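You operate a simulated robot arm through the tools that you are given. There is no shell and no other tool. Be economical: measure what you need, move in short steps, check, and stop when the job is done.

You are at the controls of a simulated robot arm. One attempt, no reset.

JOB
Press the cap of relay J home and put it in the green relay tray.
Fine: use the screw press; dark blue knob back to UP, carriage left out; the other relays stay as they are. Set down upright: what you pick out.

The check looks at the end state, three seconds after you hand in, the way a careful person would. Anything else that was tipped, shoved, dropped, spilled or broken makes it a failure. Lids that push on must go on centred and level and be pressed home; caps that screw on are set level and turned clockwise until they are tight.

ROBOT AND FRAMES
A 6-joint arm with a two-finger gripper, on a carriage that runs on a rail from [-0.4, 0] to [233.3, -10.6] (x, y) and turns from -2.897 to 2.897 rad about z. Base frame: it is fixed where the carriage stands at the start and does not move with it; the origin is on the floor, on the carriage's upright axis, x ahead of it, y to its left, z up. Readings come in cm, rad, newtons and seconds.
Its first joint turns from -2.897 to 2.897 rad. Places, roughly: cream relay cap [320, -10, 80]; dark blue knob [330, -20, 90]; dark blue relay [325, 0, 75]; inside of the green relay tray [320, -20, 80]; plain grey relay [325, -25, 75]; pocket of the press carriage [330, -10, 80]; press carriage [330, 0, 80]. Payload 5 kg.
The TCP is the grasp point between the finger pads, 3 cm short of the fingertips. In the tool frame z runs along the fingers and y along their closing line. Largest opening 17.6 cm; the body of the gripper starts 15.3 cm behind the TCP.
Orientation is told as [roll, pitch, yaw] about the base's x, y, z axes, in that order, counted from this pose: with the fingers straight down and closing along the base's y, the tool's x points along the base's -x, its y along +y and its z along -z.

CONTROLS
- The arm moves only by the tool step_arm. Its argument "increments" is a list of rows, each a list of 7 numbers: the turn, a rotation vector about the tool's x, y, z in rad, then the shift along the tool's x, y, z in cm, then the opening in per cent of the stroke, from 0 (shut) to 100 (fully open). In form: [[rx, ry, rz, tx, ty, tz, gripper], ...]. A call has 1 to 8 rows; each row is the pose to reach, as a shift and turn from the pose commanded when the call began, along the tool's axes at that moment. A row lasts 0.2 s, in which the tool goes at most 5 cm and 0.15 rad; a call with a longer step from one row to the next is refused whole, and so is a gripper value outside its range. Where a pose cannot be reached the arm comes as near as it can. A force on the tool above 50 N (or 10 N above the force at the start of the call, whichever is more), or a blocked arm, ends the call early, and 0.2 s more pass. The fingers move at their own pace and stop on an object; they squeeze with about 37 N. The grip force told is the motor's: it shows also when the fingers shut on nothing. Time passes only in rows, and 0.2 s behind the last, so rows that repeat a pose let the fingers close. It gives the time, the measured TCP pose, the force on the tool (base axes), the opening and the grip force at its end, in the units of the frame above (readings bear some noise), with the torque about the TCP (base axes, N m) and any sound that the robot's microphone picked up.
- Cameras (640 x 400 px; columns grow to the right, rows downward): "scene" is now at [6.95, 20.5, 160.95]; the picture's right is [-0.06, -1.00, 0.00], its down [-0.52, 0.03, -0.85] and it looks along [0.85, -0.05, -0.52] (base axes); focal length 269 px, centre (320, 200). "wrist" rides on the gripper at [6.7, -0.9, -18.4] in the tool frame; the picture's right is [0.14, 0.99, 0.00], its down [-0.92, 0.13, -0.36] and it looks along [-0.36, 0.05, 0.93] (tool axes); focal length 251 px, centre (320, 200).
- get_image(camera): a new picture of that camera. It takes no simulated time.
- slide_trunk(by): slides the trunk up (or, below 0, down) by that many cm; the arm and the scene camera ride with it, the base frame stays. It gives what a move gives, with no picture.
- base_move(legs): drives the robot by 1 to 6 legs, each [ahead, left, turn to the left] in cm, cm and rad, along the robot's own axes; the way and the turn of a leg run together, so that a leg with both is an arc; at most 150 cm and 3.142 rad a leg. The arm and the cameras ride along, it lands a little off, and it stops where it bumps. It keeps to its track: a leg is cut to what the track allows. It gives what a move gives.
- pan_tilt(pan, tilt): turns the head with the scene camera to pan (to the left, within 2.094 rad either way) and tilt (down, from -0.506 to 1.204), counted from straight ahead of the robot. It gives what a move gives.
- probe_pixels(camera, pixels): for up to 12 pixels [column, row] of the newest picture of that camera ("zoom" is the newest enlarged one), the place [x, y, z] in the base frame of the surface seen there, good to about 0.2 cm. It takes no simulated time.
- inspect(camera, box): a new picture of the part [left, top, right, bottom] of that camera's present view, enlarged. It takes no simulated time.
- job_done(): hands the job in; it is judged then, once.

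Go step by step. Measure first, check grasps and placings, and put right what went wrong. The budget is 90 turns and 62 pictures, counting those below and the enlarged ones. Unless the task says otherwise, let go and move clear before handing in, and close with one line.

The tools are called after "Emit:" as name(argument=value, ...) on one line, values as JSON. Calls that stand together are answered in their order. step_arm: Moves the arm, as the interface text tells. Its arguments: {"type":"object","properties":{"increments":{"type":"array"}},"required":["increments"]} The other tools are called the same way: slide_trunk (by) slides the trunk up or down; base_move (legs) drives the base; pan_tilt (pan, tilt) turns the head that bears the scene camera; get_image (camera) takes a picture; probe_pixels (camera, pixels) gives the place of the surface under pixels of a picture; inspect (camera, box) takes an enlarged picture of a part of a camera's view; job_done () hands the job in.

At the start:

```text
clock: 0.0
ee_pos: [77.67, 24.7, 105.96]
ee_rot: [-0.001, 0.0, 0.0]
ft_force: [-0.4, 0.0, -0.3]
ft_torque: [-0.01, -0.03, 0.0]
opening: 17.58
grip_force: 0.1
trunk travel left (down, up): [-15.0, 20.0]
robot x, y, heading: [-0.02, 0.08, 0.002]
head pan, tilt: [-0.056, 0.55]
```

scene: 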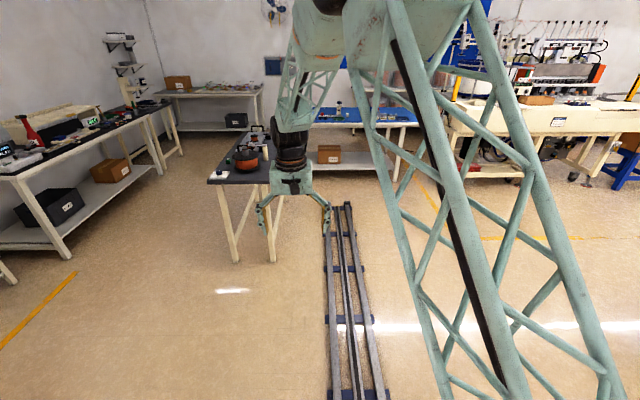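
wrist: 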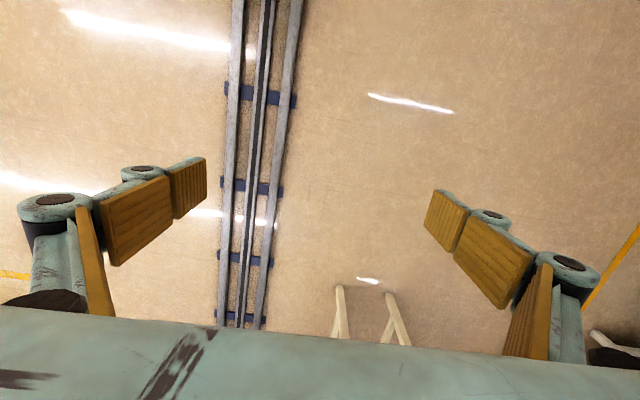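

The scene shows the rail running ahead, with a table at the left near pixel (240,170) and a blue-topped bench beyond it. I'll drive part of the way along the rail and then look again.

Emit:
base_move(legs=[[110, 0, 0]])

Emit:
get_image(camera="scene")

```text
clock: 5.9
ee_pos: [187.05, 19.99, 105.92]
ee_rot: [-0.002, -0.002, 0.003]
ft_force: [-0.3, -0.2, -0.1]
ft_torque: [-0.01, -0.03, -0.02]
opening: 17.6
grip_force: 0.1
trunk travel left (down, up): [-15.0, 20.0]
robot x, y, heading: [109.57, -5.21, 0.002]
head pan, tilt: [-0.056, 0.55]
```

```text
59 pictures are left
```

scene: 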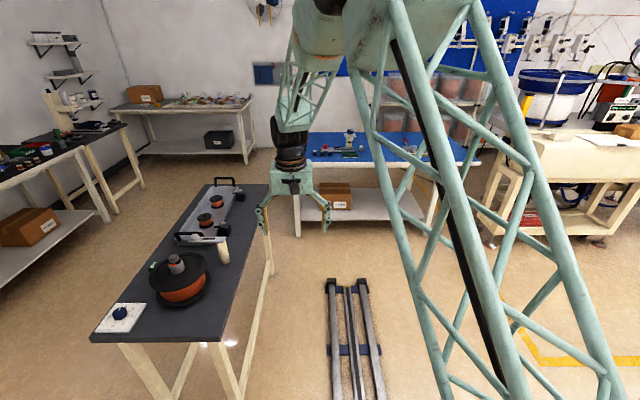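

The side table, edge near pixel (270,185), lies close to the gripper's path, and the press seems to be at (350,145) on the blue bench. I'll measure both.

Emit:
probe_pixels(camera="scene", pixels=[[240, 330], [267, 190], [225, 182], [222, 245], [350, 135], [345, 152], [327, 145], [320, 155], [465, 163], [310, 160], [233, 179]])

Emit:
inspect(camera="scene", box=[290, 110, 490, 235])

```text
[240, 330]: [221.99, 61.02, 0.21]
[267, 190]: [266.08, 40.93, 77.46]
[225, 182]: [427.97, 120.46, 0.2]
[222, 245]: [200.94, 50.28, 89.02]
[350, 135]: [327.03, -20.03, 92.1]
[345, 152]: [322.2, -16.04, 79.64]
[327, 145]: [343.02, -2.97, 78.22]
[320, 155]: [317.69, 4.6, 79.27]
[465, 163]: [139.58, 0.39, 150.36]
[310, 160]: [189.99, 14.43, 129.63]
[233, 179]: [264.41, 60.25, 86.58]
```

```text
3.20 times, centred on (390, 172) of scene
```

zoom: 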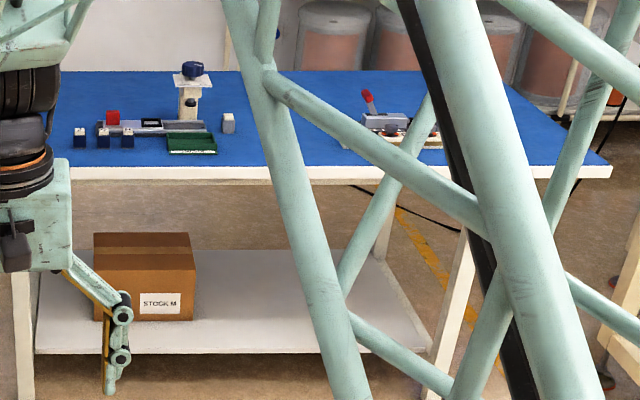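

The blue bench is clear of the path: its top is near z 77, the press knob near z 92, and the side table edge is at y≈41. I'll drive to the end of the rail and look down at the press.

Emit:
base_move(legs=[[124, 0, 0]])

Emit:
get_image(camera="scene")

Emit:
get_image(camera="wrist")

```text
clock: 12.6
ee_pos: [310.59, 13.94, 105.97]
ee_rot: [-0.002, 0.003, -0.003]
ft_force: [-0.4, 0.1, 0.6]
ft_torque: [0.01, -0.01, 0.02]
opening: 17.59
grip_force: 0.1
trunk travel left (down, up): [-15.0, 20.0]
robot x, y, heading: [232.93, -10.44, -0.003]
head pan, tilt: [-0.056, 0.55]
cut short: leg 1
```

```text
57 pictures are left
```

scene: 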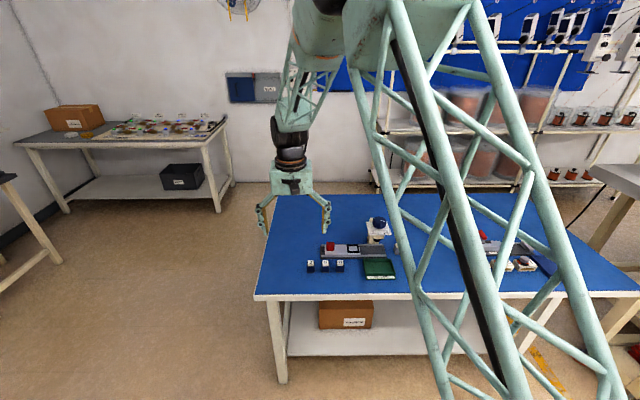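

```text
56 pictures are left
```

wrist: 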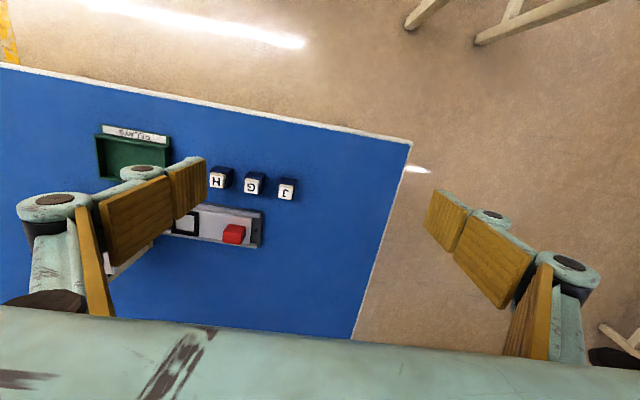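

Now the wrist view shows relays H, G and J at (220,180), (254,184) and (287,188), with the tray and the press carriage. I'll enlarge both views and measure.

Emit:
inspect(camera="scene", box=[295, 205, 423, 285])

Emit:
inspect(camera="wrist", box=[80, 110, 320, 260])

```text
5.00 times, centred on (359, 245) of scene
```

zoom: 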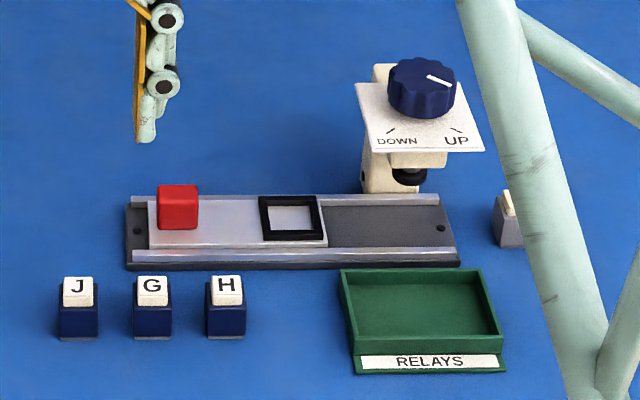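

```text
2.67 times, centred on (200, 185) of wrist
```

zoom: 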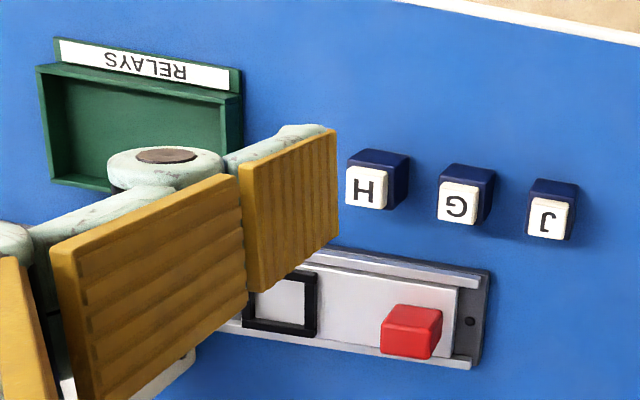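

The carriage is out, with its pocket frame at zoom (290,218) and red handle at (178,207), and the knob's pointer is toward UP. I'll measure these points.

Emit:
probe_pixels(camera="scene", pixels=[[310.6, 262.6], [325.4, 262.4], [340.3, 262.2], [330.5, 244], [353, 248.8], [379.5, 219], [385, 221.5], [372, 229], [385, 231], [376.5, 241], [378, 268], [376.5, 236.5]])

Emit:
probe_pixels(camera="zoom", pixels=[[549, 220], [530, 203], [570, 205], [566, 238], [528, 233], [555, 187], [282, 300], [410, 320], [255, 320], [312, 280], [470, 212], [140, 105]])

```text
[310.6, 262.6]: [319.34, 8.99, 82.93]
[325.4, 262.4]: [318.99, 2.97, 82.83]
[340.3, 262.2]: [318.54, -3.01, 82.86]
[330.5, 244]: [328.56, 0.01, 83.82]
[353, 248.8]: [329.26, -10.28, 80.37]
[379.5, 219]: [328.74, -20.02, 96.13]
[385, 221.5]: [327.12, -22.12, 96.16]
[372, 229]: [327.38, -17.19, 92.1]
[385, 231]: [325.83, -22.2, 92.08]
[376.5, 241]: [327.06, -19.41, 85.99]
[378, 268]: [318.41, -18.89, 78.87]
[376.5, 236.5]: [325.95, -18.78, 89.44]
```

```text
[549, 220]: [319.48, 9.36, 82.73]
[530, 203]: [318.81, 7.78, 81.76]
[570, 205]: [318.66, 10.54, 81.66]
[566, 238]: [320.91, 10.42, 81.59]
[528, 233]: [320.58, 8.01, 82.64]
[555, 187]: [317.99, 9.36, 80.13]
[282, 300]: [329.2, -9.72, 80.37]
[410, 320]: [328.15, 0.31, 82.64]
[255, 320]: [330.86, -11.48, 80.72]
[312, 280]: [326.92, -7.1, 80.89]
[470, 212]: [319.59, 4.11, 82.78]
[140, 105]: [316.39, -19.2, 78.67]
```

Relay J is centred near (319.4, 9.2) with its top at z 82.8, and the pocket is near (329.1, -9.9). I'll turn the gripper to close along x and come over J.

Emit:
step_arm(increments=[[0, 0, 0.15, -1.1, -0.6, 0.7, 90], [0, 0, 0.3, -2.2, -1.2, 1.4, 80], [0, 0, 0.45, -3.3, -1.8, 2.1, 70], [0, 0, 0.6, -4.4, -2.4, 2.8, 60], [0, 0, 0.75, -5.5, -3, 3.5, 50], [0, 0, 0.9, -6.6, -3.6, 4.2, 45], [0, 0, 1.05, -7.7, -4.2, 4.9, 40], [0, 0, 1.2, -8.8, -4.7, 5.6, 40]])

Emit:
step_arm(increments=[[0, 0, 0.15, 0, 0, 0, 40], [0, 0, 0.3, 0, 0, 0, 40], [0, 0, 0.374, 0, 0, 0, 40], [0, 0, 0.374, 0, 0, 0, 40]])

Emit:
get_image(camera="wrist")

```text
clock: 14.3
ee_pos: [319.37, 9.35, 100.33]
ee_rot: [-0.001, 0.0, -1.202]
ft_force: [-1.0, 0.1, -0.4]
ft_torque: [-0.01, -0.03, 0.01]
opening: 7.07
grip_force: 0.0
trunk travel left (down, up): [-15.0, 20.0]
robot x, y, heading: [232.86, -10.73, -0.002]
head pan, tilt: [-0.056, 0.55]
```

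```text
clock: 15.3
ee_pos: [319.37, 9.2, 100.4]
ee_rot: [0.001, 0.0, -1.578]
ft_force: [-0.7, -0.1, 0.4]
ft_torque: [0.02, -0.03, 0.02]
opening: 7.08
grip_force: 0.0
trunk travel left (down, up): [-15.0, 20.0]
robot x, y, heading: [233.0, -10.44, -0.006]
head pan, tilt: [-0.056, 0.55]
```

```text
53 pictures are left
```

wrist: 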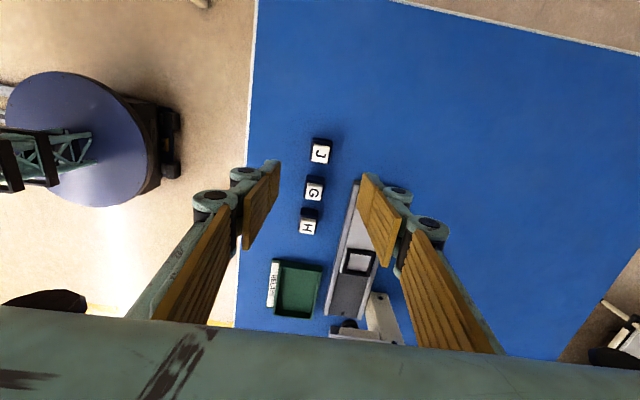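

The gripper is over J with the fingers either side. I'll enlarge to get the yaw of the relay and the carriage.

Emit:
inspect(camera="wrist", box=[240, 120, 432, 240])

Emit:
inspect(camera="wrist", box=[240, 220, 432, 340])

```text
3.33 times, centred on (336, 180) of wrist
```

zoom: 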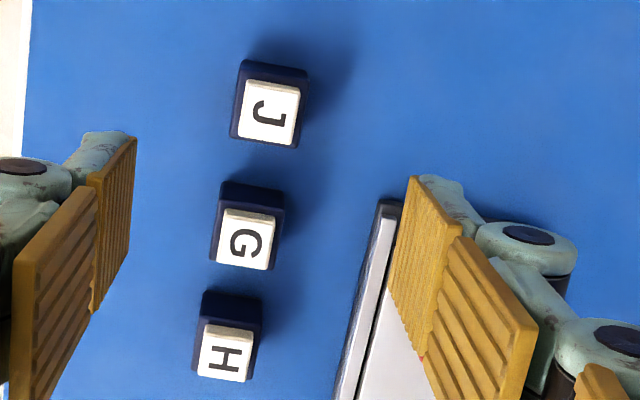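

```text
3.33 times, centred on (336, 280) of wrist
```

zoom: 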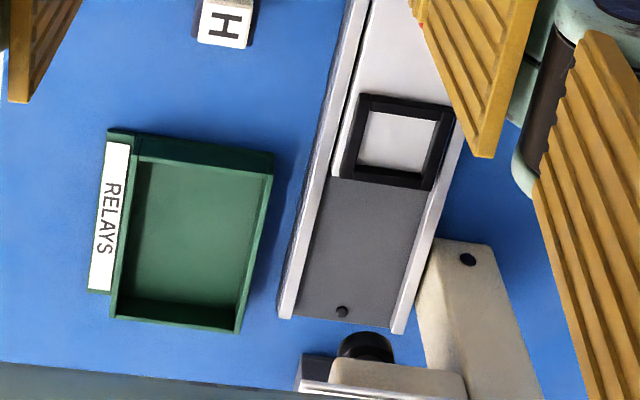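

I'll probe J's cap corners (wrist view) and the pocket and rail corners (zoom).

Emit:
probe_pixels(camera="zoom", pixels=[[373, 114], [434, 122], [357, 162], [421, 172], [365, 97], [450, 108], [346, 179], [428, 186], [290, 305], [395, 325], [347, 60], [180, 240]])

Emit:
probe_pixels(camera="wrist", pixels=[[314.6, 144.9], [329.0, 146.6], [327.3, 162.3], [312.4, 160.5], [321, 153], [313, 139], [332, 141.5], [307.5, 185], [305, 162.3], [368, 160], [314, 190]])

```text
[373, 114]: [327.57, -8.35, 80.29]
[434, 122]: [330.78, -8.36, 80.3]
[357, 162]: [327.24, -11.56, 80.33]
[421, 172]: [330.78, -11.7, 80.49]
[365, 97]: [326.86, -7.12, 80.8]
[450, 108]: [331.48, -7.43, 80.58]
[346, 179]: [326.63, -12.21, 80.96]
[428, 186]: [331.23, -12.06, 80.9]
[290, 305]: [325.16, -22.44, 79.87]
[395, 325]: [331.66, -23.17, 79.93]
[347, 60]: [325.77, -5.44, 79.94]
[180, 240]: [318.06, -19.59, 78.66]
```

```text
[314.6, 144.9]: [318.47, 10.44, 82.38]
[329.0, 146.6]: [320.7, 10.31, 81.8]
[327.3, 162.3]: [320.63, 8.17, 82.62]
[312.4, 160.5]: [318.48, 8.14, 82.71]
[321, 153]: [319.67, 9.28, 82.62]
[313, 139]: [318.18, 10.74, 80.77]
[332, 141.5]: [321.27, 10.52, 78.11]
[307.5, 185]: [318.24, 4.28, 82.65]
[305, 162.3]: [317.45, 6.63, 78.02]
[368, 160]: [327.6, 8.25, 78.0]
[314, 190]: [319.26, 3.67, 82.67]
```

J is centred at about (319.55, 9.25), with the table at z 78.0. The pocket centre is about (329.1, -9.9), its floor at 80.3 and frame top at 80.9. I'll align the yaw to the bench (about 0.045 rad), descend to z 82.2, and close.

Emit:
step_arm(increments=[[0, 0, 0.04, 0.05, 0.1, 4, 40], [0, 0, 0.04, 0.05, 0.15, 8, 40], [0, 0, 0.04, 0.05, 0.15, 12, 40], [0, 0, 0.04, 0.05, 0.15, 15, 40], [0, 0, 0.04, 0.05, 0.15, 17, 40], [0, 0, 0.04, 0.05, 0.15, 18.2, 40]])

Emit:
get_image(camera="wrist")

```text
clock: 16.8
ee_pos: [319.54, 9.42, 82.07]
ee_rot: [0.0, -0.002, -1.617]
ft_force: [-0.4, -0.1, 0.3]
ft_torque: [-0.04, 0.0, -0.02]
opening: 7.06
grip_force: 0.0
trunk travel left (down, up): [-15.0, 20.0]
robot x, y, heading: [233.14, -10.43, -0.006]
head pan, tilt: [-0.056, 0.55]
```

```text
50 pictures are left
```

wrist: 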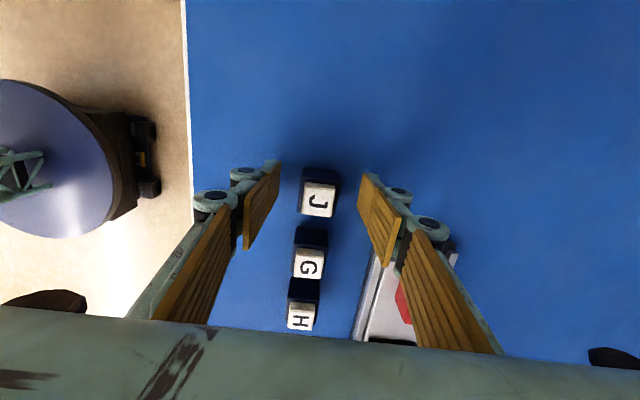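

The fingers straddle J at (319,195), clear of G. I'll close.

Emit:
step_arm(increments=[[0, 0, 0, 0, 0, 0, 25], [0, 0, 0, 0, 0, 0, 20], [0, 0, 0, 0, 0, 0, 15], [0, 0, 0, 0, 0, 0, 12], [0, 0, 0, 0, 0, 0, 12]])

Emit:
get_image(camera="wrist")

```text
clock: 17.9
ee_pos: [319.51, 9.27, 82.15]
ee_rot: [-0.001, -0.001, -1.617]
ft_force: [0.5, -0.2, 0.4]
ft_torque: [-0.03, -0.02, -0.03]
opening: 3.07
grip_force: 37.1
trunk travel left (down, up): [-15.0, 20.0]
robot x, y, heading: [232.97, -10.73, 0.0]
head pan, tilt: [-0.056, 0.55]
```

```text
49 pictures are left
```

wrist: 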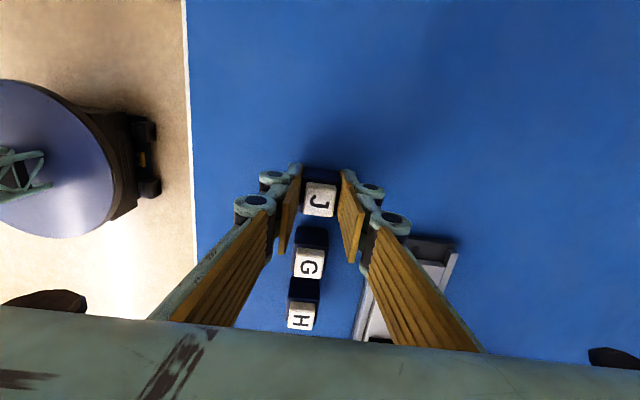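

The grip is firm at opening 3.07. I'll lift 9 cm and carry J over the pocket.

Emit:
step_arm(increments=[[0, 0, 0, 0, 0, -2, 12], [0, 0, 0, 0, 0, -5, 12], [0, 0, 0, 0, 0, -8, 12], [0, 0, 0, 0, 0, -9, 12], [0, 0, 0, -2, 1.1, -9, 12], [0, 0, 0, -5, 2.8, -9, 12], [0, 0, 0, -8.5, 4.7, -9, 12], [0, 0, 0, -10, 5.56, -9, 12]])

Emit:
step_arm(increments=[[0, 0, 0, -3, 1.67, 0, 12], [0, 0, 0, -6, 3.3, 0, 12], [0, 0, 0, -8, 4.5, 0, 12], [0, 0, 0, -8.74, 4.86, 0, 12], [0, 0, 0, -8.74, 4.86, 0, 12]])

Emit:
get_image(camera="wrist")

```text
clock: 19.8
ee_pos: [324.67, -0.98, 90.9]
ee_rot: [-0.002, -0.001, -1.617]
ft_force: [0.0, 0.0, 0.1]
ft_torque: [0.04, 0.01, 0.0]
opening: 2.1
grip_force: 0.2
trunk travel left (down, up): [-15.0, 20.0]
robot x, y, heading: [233.14, -10.61, -0.005]
head pan, tilt: [-0.056, 0.55]
```

```text
clock: 20.9
ee_pos: [329.0, -9.82, 91.23]
ee_rot: [0.001, -0.001, -1.617]
ft_force: [-0.5, 0.0, 0.8]
ft_torque: [0.04, 0.02, -0.02]
opening: 2.12
grip_force: 0.2
trunk travel left (down, up): [-15.0, 20.0]
robot x, y, heading: [232.56, -10.6, -0.0]
head pan, tilt: [-0.056, 0.55]
```

```text
48 pictures are left
```

wrist: 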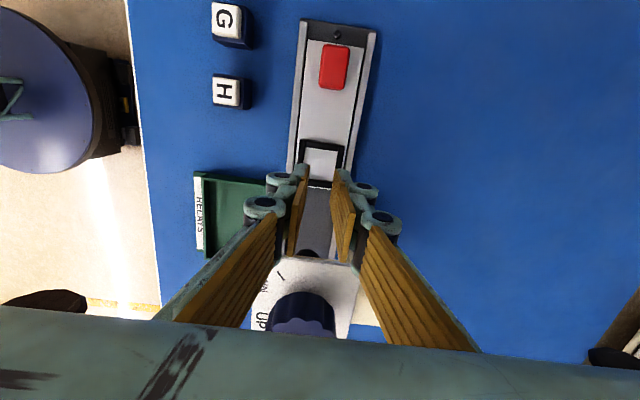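

The opening has dropped to 2.1 with no grip force, so J slipped out. I'll find where it is.

Emit:
get_image(camera="scene")

Emit:
inspect(camera="scene", box=[295, 205, 423, 285])

```text
47 pictures are left
```

scene: 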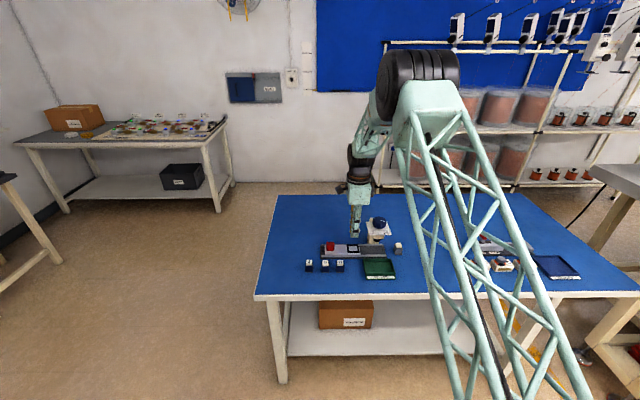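

```text
5.00 times, centred on (359, 245) of scene
```

zoom: 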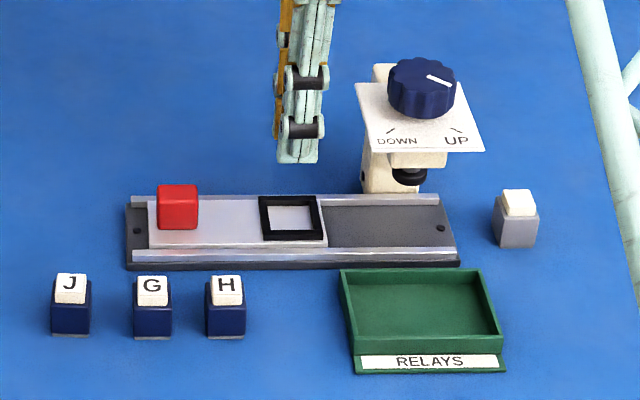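

J is still upright with its cap on, shifted slightly left. I'll go back over it, measure it again, and grip with the full squeeze.

Emit:
step_arm(increments=[[0, 0, 0, 3, -1.67, -2, 20], [0, 0, 0, 7, -3.9, -4, 40], [0, 0, 0, 11, -6.1, -6, 40], [0, 0, 0, 15, -8.3, -7, 40], [0, 0, 0, 18.0, -10, -7, 40], [0, 0, 0, 19, -10.4, -7, 40]])

Emit:
inspect(camera="wrist", box=[240, 120, 432, 240])

```text
clock: 22.4
ee_pos: [319.46, 9.52, 98.21]
ee_rot: [0.0, -0.002, -1.617]
ft_force: [-1.1, -0.2, 1.3]
ft_torque: [-0.07, 0.02, -0.03]
opening: 7.02
grip_force: 0.1
trunk travel left (down, up): [-15.0, 20.0]
robot x, y, heading: [233.23, -10.54, -0.008]
head pan, tilt: [-0.056, 0.55]
```

```text
3.33 times, centred on (336, 180) of wrist
```

zoom: 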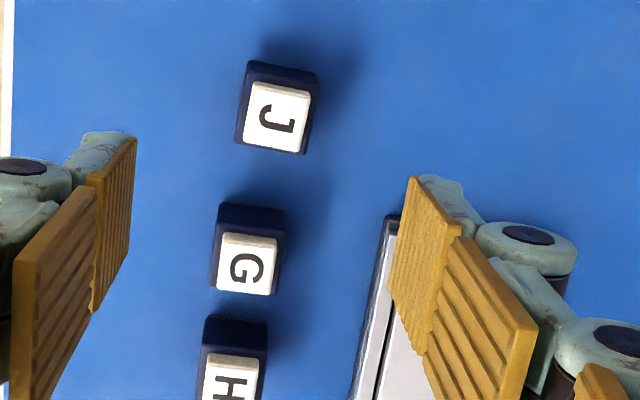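

Emit:
probe_pixels(camera="zoom", pixels=[[256, 90], [305, 100], [298, 147], [247, 138], [276, 120], [246, 240]])

```text
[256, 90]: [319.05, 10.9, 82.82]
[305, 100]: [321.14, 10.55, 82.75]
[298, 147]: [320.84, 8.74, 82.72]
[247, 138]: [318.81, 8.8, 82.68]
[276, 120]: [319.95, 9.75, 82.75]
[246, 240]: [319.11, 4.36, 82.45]
```

J is now at (319.95, 9.75), turned slightly. I'll descend centred on it and close fully on it.

Emit:
step_arm(increments=[[0, 0, 0.04, 0.2, 0.45, 4, 40], [0, 0, 0.04, 0.2, 0.45, 8, 40], [0, 0, 0.04, 0.2, 0.45, 12, 40], [0, 0, 0.04, 0.2, 0.45, 15, 40], [0, 0, 0.04, 0.2, 0.45, 16.4, 40], [0, 0, 0.04, 0.2, 0.45, 16.4, 25], [0, 0, 0.04, 0.2, 0.45, 16.4, 10], [0, 0, 0.04, 0.2, 0.45, 16.4, 0]])

Emit:
step_arm(increments=[[0, 0, 0, 0, 0, 0, 0], [0, 0, 0, 0, 0, 0, 0], [0, 0, 0, 0, 0, -0.3, 0], [0, 0, 0, 0, 0, -0.6, 0], [0, 0, 0, 0, 0, -0.9, 0], [0, 0, 0, 0, 0, -1.2, 0]])

Emit:
inspect(camera="wrist", box=[240, 120, 432, 240])

```text
clock: 24.1
ee_pos: [320.05, 9.73, 81.66]
ee_rot: [0.002, 0.0, -1.655]
ft_force: [0.3, -2.1, 1.7]
ft_torque: [0.0, -0.05, 0.04]
opening: 3.06
grip_force: 36.6
trunk travel left (down, up): [-15.0, 20.0]
robot x, y, heading: [232.7, -11.04, -0.005]
head pan, tilt: [-0.056, 0.55]
```

```text
clock: 25.6
ee_pos: [319.99, 9.67, 82.87]
ee_rot: [-0.001, 0.0, -1.657]
ft_force: [-0.1, 0.2, -1.5]
ft_torque: [0.01, -0.03, 0.0]
opening: 3.06
grip_force: 37.7
trunk travel left (down, up): [-15.0, 20.0]
robot x, y, heading: [232.96, -10.88, -0.002]
head pan, tilt: [-0.056, 0.55]
```

```text
3.33 times, centred on (336, 180) of wrist
```

zoom: 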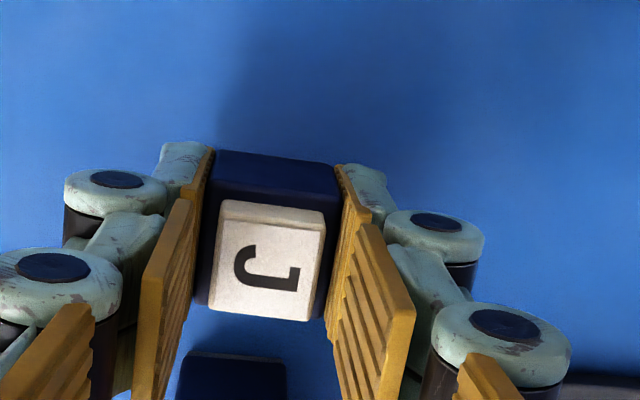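

The load shows −1.5 N with the grip at 3.06, so J is held. I'll lift it slowly and check.

Emit:
step_arm(increments=[[0, 0, 0, 0, 0, -0.8, 0], [0, 0, 0, 0, 0, -1.8, 0], [0, 0, 0, 0, 0, -2.8, 0], [0, 0, 0, 0, 0, -3.8, 0], [0, 0, 0, 0, 0, -4.8, 0], [0, 0, 0, 0, 0, -5.8, 0], [0, 0, 0, 0, 0, -6.6, 0], [0, 0, 0, 0, 0, -7, 0]])

Emit:
inspect(camera="wrist", box=[240, 120, 432, 240])

```text
clock: 27.4
ee_pos: [320.03, 9.64, 89.83]
ee_rot: [-0.001, 0.001, -1.656]
ft_force: [0.8, 0.1, -1.1]
ft_torque: [0.04, 0.03, 0.0]
opening: 3.07
grip_force: 37.3
trunk travel left (down, up): [-15.0, 20.0]
robot x, y, heading: [232.89, -10.78, -0.005]
head pan, tilt: [-0.056, 0.55]
```

```text
3.33 times, centred on (336, 180) of wrist
```

zoom: 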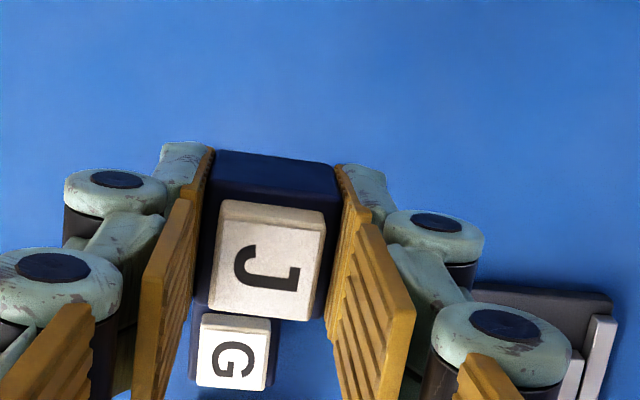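

J is held steady. I'll probe the cap's offset from the TCP before carrying it over.

Emit:
probe_pixels(camera="zoom", pixels=[[270, 258], [225, 208], [322, 218], [217, 300], [308, 312], [225, 185], [325, 195]])

```text
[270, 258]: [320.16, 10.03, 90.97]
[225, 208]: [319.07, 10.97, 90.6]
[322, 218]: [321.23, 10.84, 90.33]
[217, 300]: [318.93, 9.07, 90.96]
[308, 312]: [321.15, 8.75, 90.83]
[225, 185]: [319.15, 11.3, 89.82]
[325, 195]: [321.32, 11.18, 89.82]
```

The relay sits about +0.2 in y from the TCP and is aligned with the tool. I'll carry it gently to above the pocket.

Emit:
step_arm(increments=[[0, 0, 0, -1, 0.56, 0, 0], [0, 0, 0, -3, 1.7, 0, 0], [0, 0, 0, -5.5, 3.1, 0, 0], [0, 0, -0.02, -8, 4.5, 0, 0], [0, 0, -0.04, -10.5, 5.9, 0, 0], [0, 0, -0.04, -13, 7.3, 0, 0], [0, 0, -0.04, -15, 8.4, 0, 0], [0, 0, -0.04, -16, 9, 0, 0]])

Emit:
step_arm(increments=[[0, 0, 0, -1.5, 0.84, 0, 0], [0, 0, 0, -2.5, 1.4, 0, 0], [0, 0, 0, -2.95, 1.54, 0, 0], [0, 0, 0, -2.95, 1.54, 0, 0]])

Emit:
inspect(camera="wrist", box=[240, 120, 432, 240])

```text
clock: 29.1
ee_pos: [327.6, -7.02, 90.06]
ee_rot: [-0.001, 0.0, -1.618]
ft_force: [0.5, 0.3, -0.9]
ft_torque: [0.03, 0.0, 0.01]
opening: 3.1
grip_force: 37.0
trunk travel left (down, up): [-15.0, 20.0]
robot x, y, heading: [232.95, -10.83, -0.005]
head pan, tilt: [-0.056, 0.55]
```

```text
clock: 30.1
ee_pos: [328.9, -9.91, 89.92]
ee_rot: [0.0, -0.001, -1.616]
ft_force: [0.4, 0.1, -1.1]
ft_torque: [0.03, 0.04, 0.0]
opening: 3.09
grip_force: 36.5
trunk travel left (down, up): [-15.0, 20.0]
robot x, y, heading: [232.57, -10.8, -0.003]
head pan, tilt: [-0.056, 0.55]
```

```text
3.33 times, centred on (336, 180) of wrist
```

zoom: 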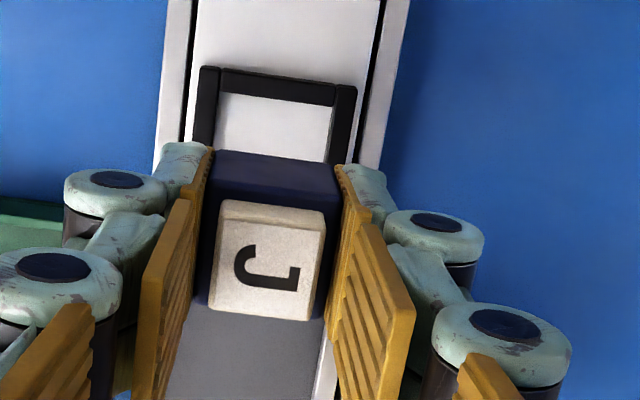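

The pocket frame shows behind the relay at zoom (275,85). I'll probe both to set the final offset.

Emit:
probe_pixels(camera="zoom", pixels=[[225, 100], [325, 111], [222, 75], [352, 92], [207, 110], [342, 122], [225, 208], [322, 218], [217, 300], [308, 312], [225, 185], [325, 195]])

```text
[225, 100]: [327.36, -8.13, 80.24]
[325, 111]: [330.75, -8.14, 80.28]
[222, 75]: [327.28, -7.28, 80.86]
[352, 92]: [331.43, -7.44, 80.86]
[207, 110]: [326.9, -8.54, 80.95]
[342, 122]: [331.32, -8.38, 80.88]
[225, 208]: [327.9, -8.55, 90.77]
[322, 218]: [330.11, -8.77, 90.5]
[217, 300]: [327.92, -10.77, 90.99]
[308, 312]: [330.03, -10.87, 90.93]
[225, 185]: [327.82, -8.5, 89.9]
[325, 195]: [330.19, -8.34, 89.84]
```

Relay centre (329.0, -9.85) is within about 1 mm of the pocket centre. I'll lower slowly into the frame.

Emit:
step_arm(increments=[[0, 0, 0, 0, 0, 1.5, 0], [0, 0, 0, 0, 0, 3, 0], [0, 0, 0, 0, 0, 4.2, 0], [0, 0, 0, 0, 0, 4.9, 0], [0, 0, 0, 0, 0, 5.1, 0], [0, 0, 0, 0, 0, 5.25, 0]])

Emit:
step_arm(increments=[[0, 0, 0, 0, 0, 0.1, 0], [0, 0, 0, 0, 0, 0.2, 0], [0, 0, 0, 0, 0, 0.3, 0], [0, 0, 0, 0, 0, 0.4, 0]])

Emit:
inspect(camera="wrist", box=[240, 120, 432, 240])

```text
clock: 31.6
ee_pos: [329.08, -9.98, 84.64]
ee_rot: [-0.002, 0.0, -1.617]
ft_force: [0.0, -0.2, -0.5]
ft_torque: [0.04, 0.04, -0.01]
opening: 3.06
grip_force: 37.0
trunk travel left (down, up): [-15.0, 20.0]
robot x, y, heading: [232.78, -10.37, -0.002]
head pan, tilt: [-0.056, 0.55]
```

```text
clock: 32.5
ee_pos: [328.94, -10.16, 84.29]
ee_rot: [0.001, 0.0, -1.617]
ft_force: [0.4, 0.3, 0.0]
ft_torque: [0.01, -0.04, 0.02]
opening: 3.08
grip_force: 36.6
trunk travel left (down, up): [-15.0, 20.0]
robot x, y, heading: [232.94, -10.78, -0.003]
head pan, tilt: [-0.056, 0.55]
```

```text
3.33 times, centred on (336, 180) of wrist
```

zoom: 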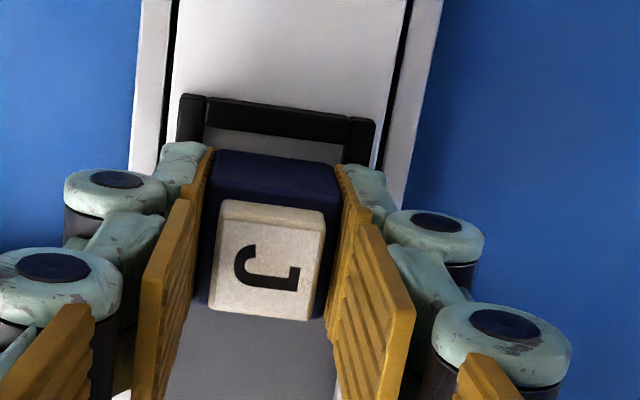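

There's no contact force yet, with the relay bottom near z 80.6. I'll creep lower in small steps.

Emit:
step_arm(increments=[[0, 0, 0, 0, 0, 0.05, 0], [0, 0, 0, 0, 0, 0.1, 0], [0, 0, 0, 0, 0, 0.15, 0], [0, 0, 0, 0, 0, 0.2, 0]])

Emit:
inspect(camera="scene", box=[323, 215, 403, 265])

```text
clock: 33.5
ee_pos: [328.93, -10.06, 84.04]
ee_rot: [-0.001, -0.001, -1.615]
ft_force: [0.3, 0.1, -0.1]
ft_torque: [-0.03, 0.03, 0.02]
opening: 3.08
grip_force: 36.7
trunk travel left (down, up): [-15.0, 20.0]
robot x, y, heading: [232.73, -10.33, -0.006]
head pan, tilt: [-0.056, 0.55]
```

```text
8.00 times, centred on (363, 240) of scene
```

zoom: 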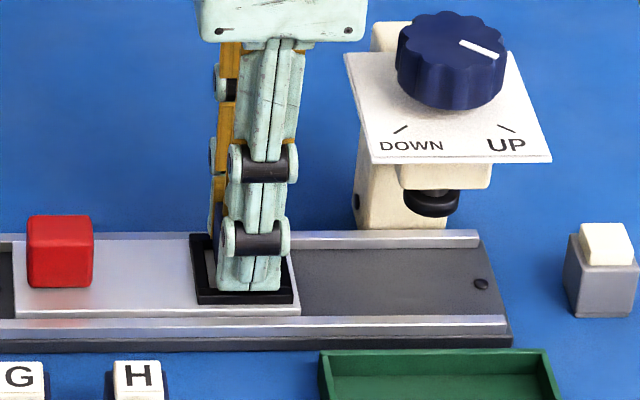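

The load has gone to about zero and the tips are just above the frame, so the relay is on the pocket floor or about 1 mm above it. I'll open a little, check, then rise.

Emit:
step_arm(increments=[[0, 0, 0, 0, 0, 0, 20], [0, 0, 0, 0, 0, 0, 25], [0, 0, 0, 0, 0, 0, 35], [0, 0, 0, 0, 0, -2, 40], [0, 0, 0, 0, 0, -5, 40], [0, 0, 0, 0, 0, -9, 40], [0, 0, 0, 0, 0, -11, 40]])

Emit:
inspect(camera="wrist", box=[240, 120, 432, 240])

Emit:
inspect(camera="scene", box=[323, 215, 403, 265])

```text
clock: 35.1
ee_pos: [328.98, -10.1, 95.09]
ee_rot: [-0.002, -0.001, -1.616]
ft_force: [0.3, -0.2, 0.6]
ft_torque: [0.01, -0.04, -0.01]
opening: 7.03
grip_force: 0.2
trunk travel left (down, up): [-15.0, 20.0]
robot x, y, heading: [232.92, -10.85, -0.003]
head pan, tilt: [-0.056, 0.55]
```

```text
3.33 times, centred on (336, 180) of wrist
```

zoom: 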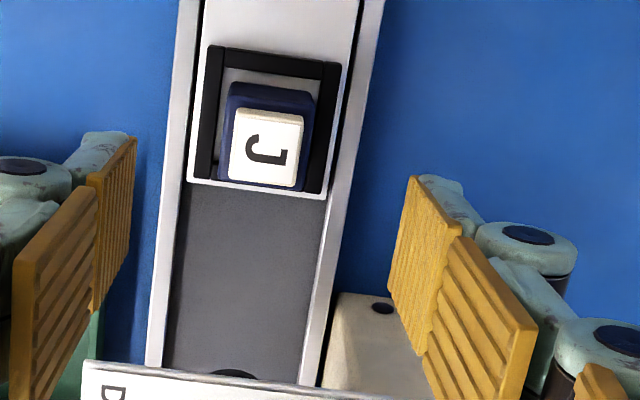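

```text
8.00 times, centred on (363, 240) of scene
```

zoom: 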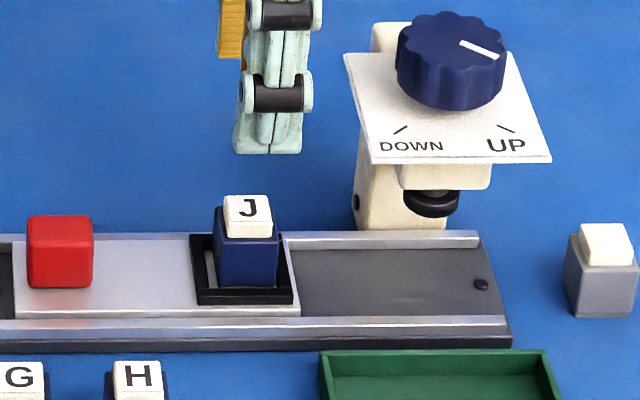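

J appears to sit inside the frame. I'll check that its top is level and at the expected height.

Emit:
probe_pixels(camera="zoom", pixels=[[248, 207], [230, 200], [266, 200], [248, 230], [247, 262], [247, 294], [287, 285], [245, 284]])

Emit:
probe_pixels(camera="wrist", pixels=[[310.5, 154], [328, 157], [310.8, 173.5], [328, 174.5], [320, 163], [309, 147], [332, 150], [320, 143]])

```text
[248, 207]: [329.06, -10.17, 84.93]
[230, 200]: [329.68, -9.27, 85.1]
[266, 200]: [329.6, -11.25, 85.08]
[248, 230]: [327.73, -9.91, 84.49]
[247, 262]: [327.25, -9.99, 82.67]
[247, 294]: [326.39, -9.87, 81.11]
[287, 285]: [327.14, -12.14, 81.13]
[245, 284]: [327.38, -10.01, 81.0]
```

```text
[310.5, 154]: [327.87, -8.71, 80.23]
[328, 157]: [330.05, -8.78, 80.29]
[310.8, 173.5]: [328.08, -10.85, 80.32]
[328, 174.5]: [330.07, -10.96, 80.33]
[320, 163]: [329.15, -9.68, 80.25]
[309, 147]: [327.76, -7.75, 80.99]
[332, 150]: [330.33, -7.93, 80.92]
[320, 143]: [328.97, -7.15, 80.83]
```

J is seated level: its cap top at 85.05 is the floor plus the relay height. I'll move over the red handle and measure it.

Emit:
step_arm(increments=[[0, 0, 0, 3, 0, 0, 40], [0, 0, 0, 6, 0, 0, 40], [0, 0, 0, 9, 0, 0, 40], [0, 0, 0, 10, 0, 0, 40], [0, 0, 0, 10, 0, 0, 40]])

Emit:
inspect(camera="wrist", box=[240, 120, 432, 240])

Emit:
probe_pixels(camera="zoom", pixels=[[260, 120], [300, 120], [260, 150], [300, 150], [280, 135], [280, 100], [280, 170]])

```text
clock: 36.4
ee_pos: [329.28, -0.07, 95.33]
ee_rot: [-0.001, 0.0, -1.616]
ft_force: [-0.3, -0.9, 0.6]
ft_torque: [-0.06, -0.01, -0.02]
opening: 7.03
grip_force: 0.1
trunk travel left (down, up): [-15.0, 20.0]
robot x, y, heading: [232.72, -10.68, -0.003]
head pan, tilt: [-0.056, 0.55]
```

```text
3.33 times, centred on (336, 180) of wrist
```

zoom: 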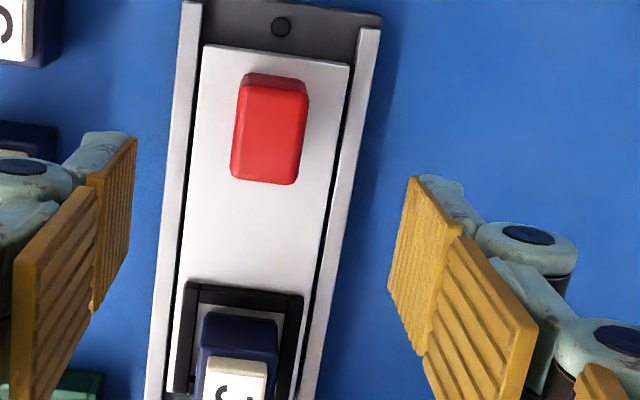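

```text
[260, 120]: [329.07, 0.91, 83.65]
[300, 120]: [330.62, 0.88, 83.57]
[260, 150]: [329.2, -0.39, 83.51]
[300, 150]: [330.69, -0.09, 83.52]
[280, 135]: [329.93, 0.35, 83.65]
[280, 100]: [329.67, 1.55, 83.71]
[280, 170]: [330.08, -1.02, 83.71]
```

Handle centre is about (329.45, 0.3), top z 83.65. I'll descend to TCP z 84.0 and grip it along x.

Emit:
step_arm(increments=[[0, 0, 0, 0.4, 0.15, 4, 40], [0, 0, 0, 0.4, 0.15, 8, 40], [0, 0, 0, 0.4, 0.15, 10.5, 40], [0, 0, 0, 0.4, 0.15, 11.3, 40], [0, 0, 0, 0.4, 0.15, 11.3, 25], [0, 0, 0, 0.4, 0.15, 11.3, 10], [0, 0, 0, 0.4, 0.15, 11.3, 0], [0, 0, 0, 0.4, 0.15, 11.3, 0]])

Emit:
inspect(camera="scene", box=[303, 205, 415, 275])

```text
clock: 38.1
ee_pos: [329.35, 0.3, 83.65]
ee_rot: [-0.003, 0.0, -1.616]
ft_force: [-18.1, 0.3, -2.3]
ft_torque: [0.01, 0.53, 0.03]
opening: 2.55
grip_force: 45.0
trunk travel left (down, up): [-15.0, 20.0]
robot x, y, heading: [232.94, -10.65, -0.008]
head pan, tilt: [-0.056, 0.55]
```

```text
5.71 times, centred on (359, 240) of scene
```

zoom: 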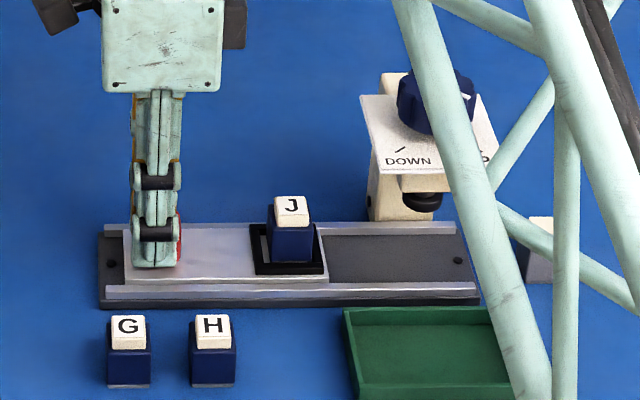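

The handle is gripped (2.55) with a −18 N side load, so I'll ease y-tool by −0.1 and push the carriage in slowly.

Emit:
step_arm(increments=[[0, 0, 0, -0.4, -0.1, 0, 0], [0, 0, 0, -1.4, -0.1, 0, 0], [0, 0, 0, -2.4, -0.1, 0, 0], [0, 0, 0, -3.4, -0.1, 0, 0], [0, 0, 0, -4.4, -0.1, 0, 0], [0, 0, 0, -5.4, -0.1, 0, 0], [0, 0, 0, -6.4, -0.1, 0, 0], [0, 0, 0, -7.4, -0.1, 0, 0]])

Emit:
inspect(camera="scene", box=[303, 205, 415, 275])

```text
clock: 40.0
ee_pos: [329.11, -7.04, 83.71]
ee_rot: [-0.002, 0.0, -1.616]
ft_force: [-23.6, -1.3, -22.0]
ft_torque: [0.82, 0.58, 0.15]
opening: 2.56
grip_force: 45.1
trunk travel left (down, up): [-15.0, 20.0]
robot x, y, heading: [233.06, -10.63, -0.002]
head pan, tilt: [-0.056, 0.55]
```

```text
5.71 times, centred on (359, 240) of scene
```

zoom: 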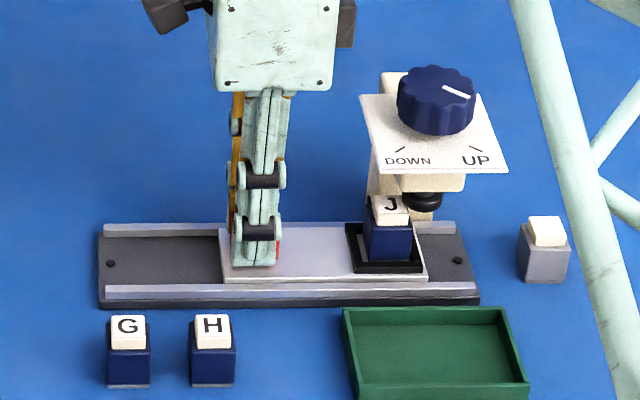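

J is approaching the ram (zoom 425,200). I'll continue to the stop in small steps, easing the side and vertical loads.

Emit:
step_arm(increments=[[0, 0, 0, -0.5, -0.15, 0.15, 0], [0, 0, 0, -1.0, -0.15, 0.15, 0], [0, 0, 0, -1.5, -0.15, 0.15, 0], [0, 0, 0, -2.0, -0.15, 0.15, 0], [0, 0, 0, -2.4, -0.15, 0.15, 0], [0, 0, 0, -2.7, -0.15, 0.15, 0], [0, 0, 0, -3.0, -0.15, 0.15, 0], [0, 0, 0, -3.3, -0.15, 0.15, 0]])

Emit:
inspect(camera="scene", box=[303, 205, 415, 275])

```text
clock: 41.8
ee_pos: [328.99, -9.67, 83.71]
ee_rot: [0.003, -0.001, -1.613]
ft_force: [-1.8, 40.3, 0.6]
ft_torque: [1.14, 0.07, -0.34]
opening: 2.58
grip_force: 44.6
trunk travel left (down, up): [-15.0, 20.0]
robot x, y, heading: [233.03, -10.67, -0.003]
head pan, tilt: [-0.056, 0.55]
```

```text
5.71 times, centred on (359, 240) of scene
```

zoom: 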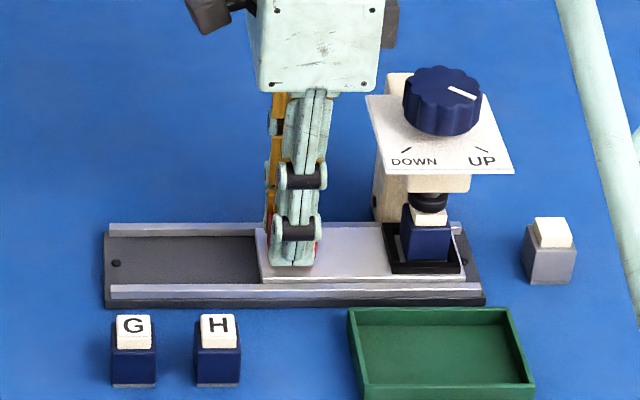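

The carriage is at its stop (40 N in y after about 10 cm of travel), with J under the ram. I'll relax, release the handle and rise.

Emit:
step_arm(increments=[[0, 0, 0, 0.5, 0, 0, 0], [0, 0, 0, 0.5, 0, 0, 15], [0, 0, 0, 0.5, 0, 0, 30], [0, 0, 0, 0.5, 0, 0, 40], [0, 0, 0, 0.5, 0, -4, 40], [0, 0, 0, 0.5, 0, -8.5, 40], [0, 0, 0, 0.5, 0, -13.0, 50], [0, 0, 0, 0.5, 0, -18, 60]])

Emit:
get_image(camera="wrist")

```text
clock: 43.5
ee_pos: [328.8, -9.86, 101.86]
ee_rot: [-0.001, 0.0, -1.615]
ft_force: [0.8, -0.2, -0.6]
ft_torque: [0.02, 0.07, 0.02]
opening: 10.56
grip_force: 0.0
trunk travel left (down, up): [-15.0, 20.0]
robot x, y, heading: [233.24, -10.5, 0.0]
head pan, tilt: [-0.056, 0.55]
```

```text
33 pictures are left
```

wrist: 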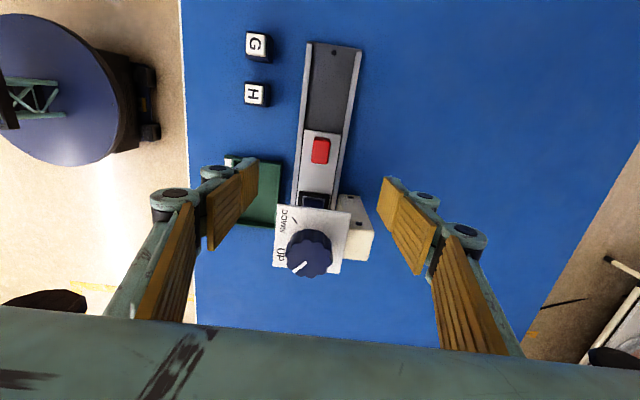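

The knob is at (310,253) with its pointer toward UP. I'll enlarge and measure it.

Emit:
inspect(camera="wrist", box=[250, 180, 394, 290])

```text
3.64 times, centred on (322, 235) of wrist
```

zoom: 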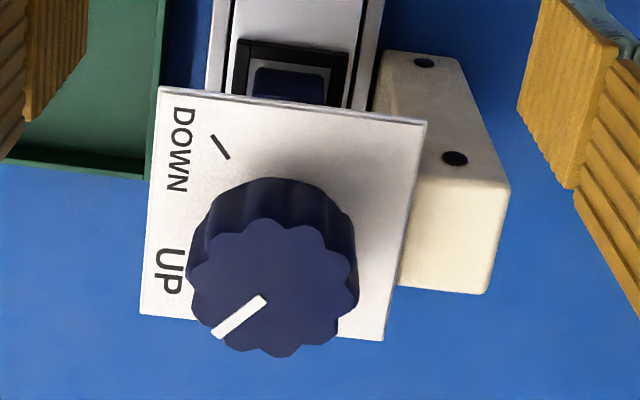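

Emit:
probe_pixels(camera="zoom", pixels=[[273, 287], [260, 300], [217, 333], [200, 275], [345, 295], [270, 225], [275, 350], [213, 138], [229, 158], [152, 100], [420, 125], [383, 335]])

```text
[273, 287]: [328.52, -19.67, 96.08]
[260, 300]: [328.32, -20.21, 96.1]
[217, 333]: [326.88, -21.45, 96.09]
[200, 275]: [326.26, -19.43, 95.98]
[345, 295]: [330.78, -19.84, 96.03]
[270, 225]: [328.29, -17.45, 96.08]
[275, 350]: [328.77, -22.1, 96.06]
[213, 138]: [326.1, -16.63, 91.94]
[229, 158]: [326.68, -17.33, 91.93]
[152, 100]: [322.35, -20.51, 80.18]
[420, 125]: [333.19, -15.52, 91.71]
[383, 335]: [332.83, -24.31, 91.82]
```

Knob centre is about (328.5, -19.8), diameter 4.7, top z 96.07. UP is at about 226° and DOWN about 129°, so it turns roughly 97° clockwise. I'll check the post behind the knob for finger clearance while turning back to yaw 0 at height.

Emit:
probe_pixels(camera="zoom", pixels=[[425, 80], [455, 158], [440, 200], [440, 280], [490, 200]])

Emit:
step_arm(increments=[[0, 0, -0.15, -1.2, 0, -0.3, 60], [0, 0, -0.3, -2.5, 0, -0.6, 60], [0, 0, -0.45, -3.7, 0, -1, 60], [0, 0, -0.6, -5, 0, -1.3, 60], [0, 0, -0.75, -6.2, 0, -1.6, 60], [0, 0, -0.9, -7.5, 0, -2, 60], [0, 0, -1.05, -8.7, 0, -2, 60], [0, 0, -1.2, -9.9, 0.15, -2, 60]])

Emit:
step_arm(increments=[[0, 0, -0.15, 0, 0, 0, 50], [0, 0, -0.3, 0, 0, 0, 45], [0, 0, -0.4, 0, 0, 0, 40], [0, 0, -0.4, 0, 0, 0, 40]])

Emit:
get_image(camera="wrist")

```text
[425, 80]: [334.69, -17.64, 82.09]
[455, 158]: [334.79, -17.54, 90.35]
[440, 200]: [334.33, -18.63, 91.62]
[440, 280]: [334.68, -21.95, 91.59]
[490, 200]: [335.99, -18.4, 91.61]
```

```text
clock: 45.4
ee_pos: [328.54, -19.82, 103.71]
ee_rot: [0.0, 0.0, -0.416]
ft_force: [0.2, 0.9, 1.6]
ft_torque: [-0.06, 0.02, -0.02]
opening: 10.55
grip_force: 0.0
trunk travel left (down, up): [-15.0, 20.0]
robot x, y, heading: [232.67, -10.4, -0.008]
head pan, tilt: [-0.056, 0.55]
```

```text
clock: 46.4
ee_pos: [328.53, -19.65, 103.73]
ee_rot: [0.0, 0.0, -0.015]
ft_force: [-0.6, -0.2, 0.2]
ft_torque: [0.01, 0.03, -0.01]
opening: 7.05
grip_force: 0.2
trunk travel left (down, up): [-15.0, 20.0]
robot x, y, heading: [232.65, -10.62, -0.004]
head pan, tilt: [-0.056, 0.55]
```

```text
31 pictures are left
```

wrist: 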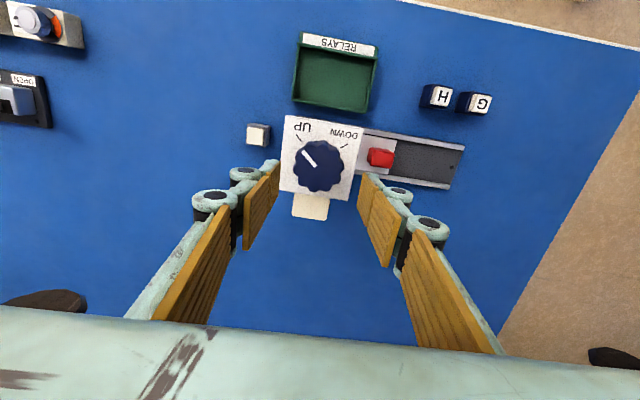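

The post top (91.6) is below the plate, so the fingers are clear. I'll descend over the knob and close on it.

Emit:
step_arm(increments=[[0, 0, 0, 0, -0.1, 3, 40], [0, 0, 0, 0, -0.1, 6, 40], [0, 0, 0, 0, -0.1, 7.6, 40], [0, 0, 0, 0, -0.1, 7.6, 40], [0, 0, 0, 0, -0.1, 7.6, 25], [0, 0, 0, 0, -0.1, 7.6, 10], [0, 0, 0, 0, -0.1, 7.6, 0], [0, 0, 0, 0, -0.1, 7.6, 0]])

Emit:
inspect(camera="wrist", box=[240, 120, 400, 240])

```text
clock: 48.1
ee_pos: [328.56, -19.88, 95.95]
ee_rot: [0.001, -0.001, -0.018]
ft_force: [0.0, -7.3, 0.8]
ft_torque: [-0.37, 0.03, -0.01]
opening: 5.48
grip_force: 45.2
trunk travel left (down, up): [-15.0, 20.0]
robot x, y, heading: [233.06, -10.68, -0.009]
head pan, tilt: [-0.056, 0.55]
```

```text
3.33 times, centred on (320, 180) of wrist
```

zoom: 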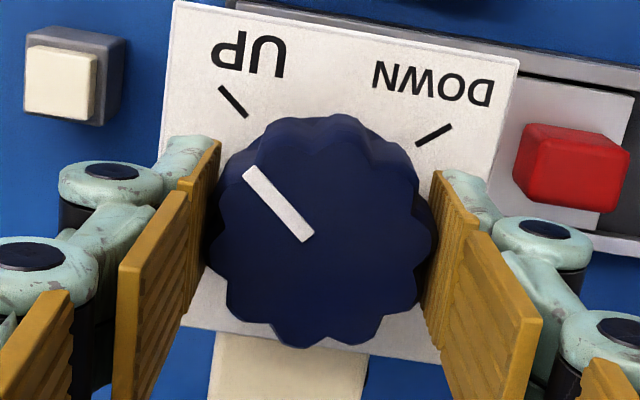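

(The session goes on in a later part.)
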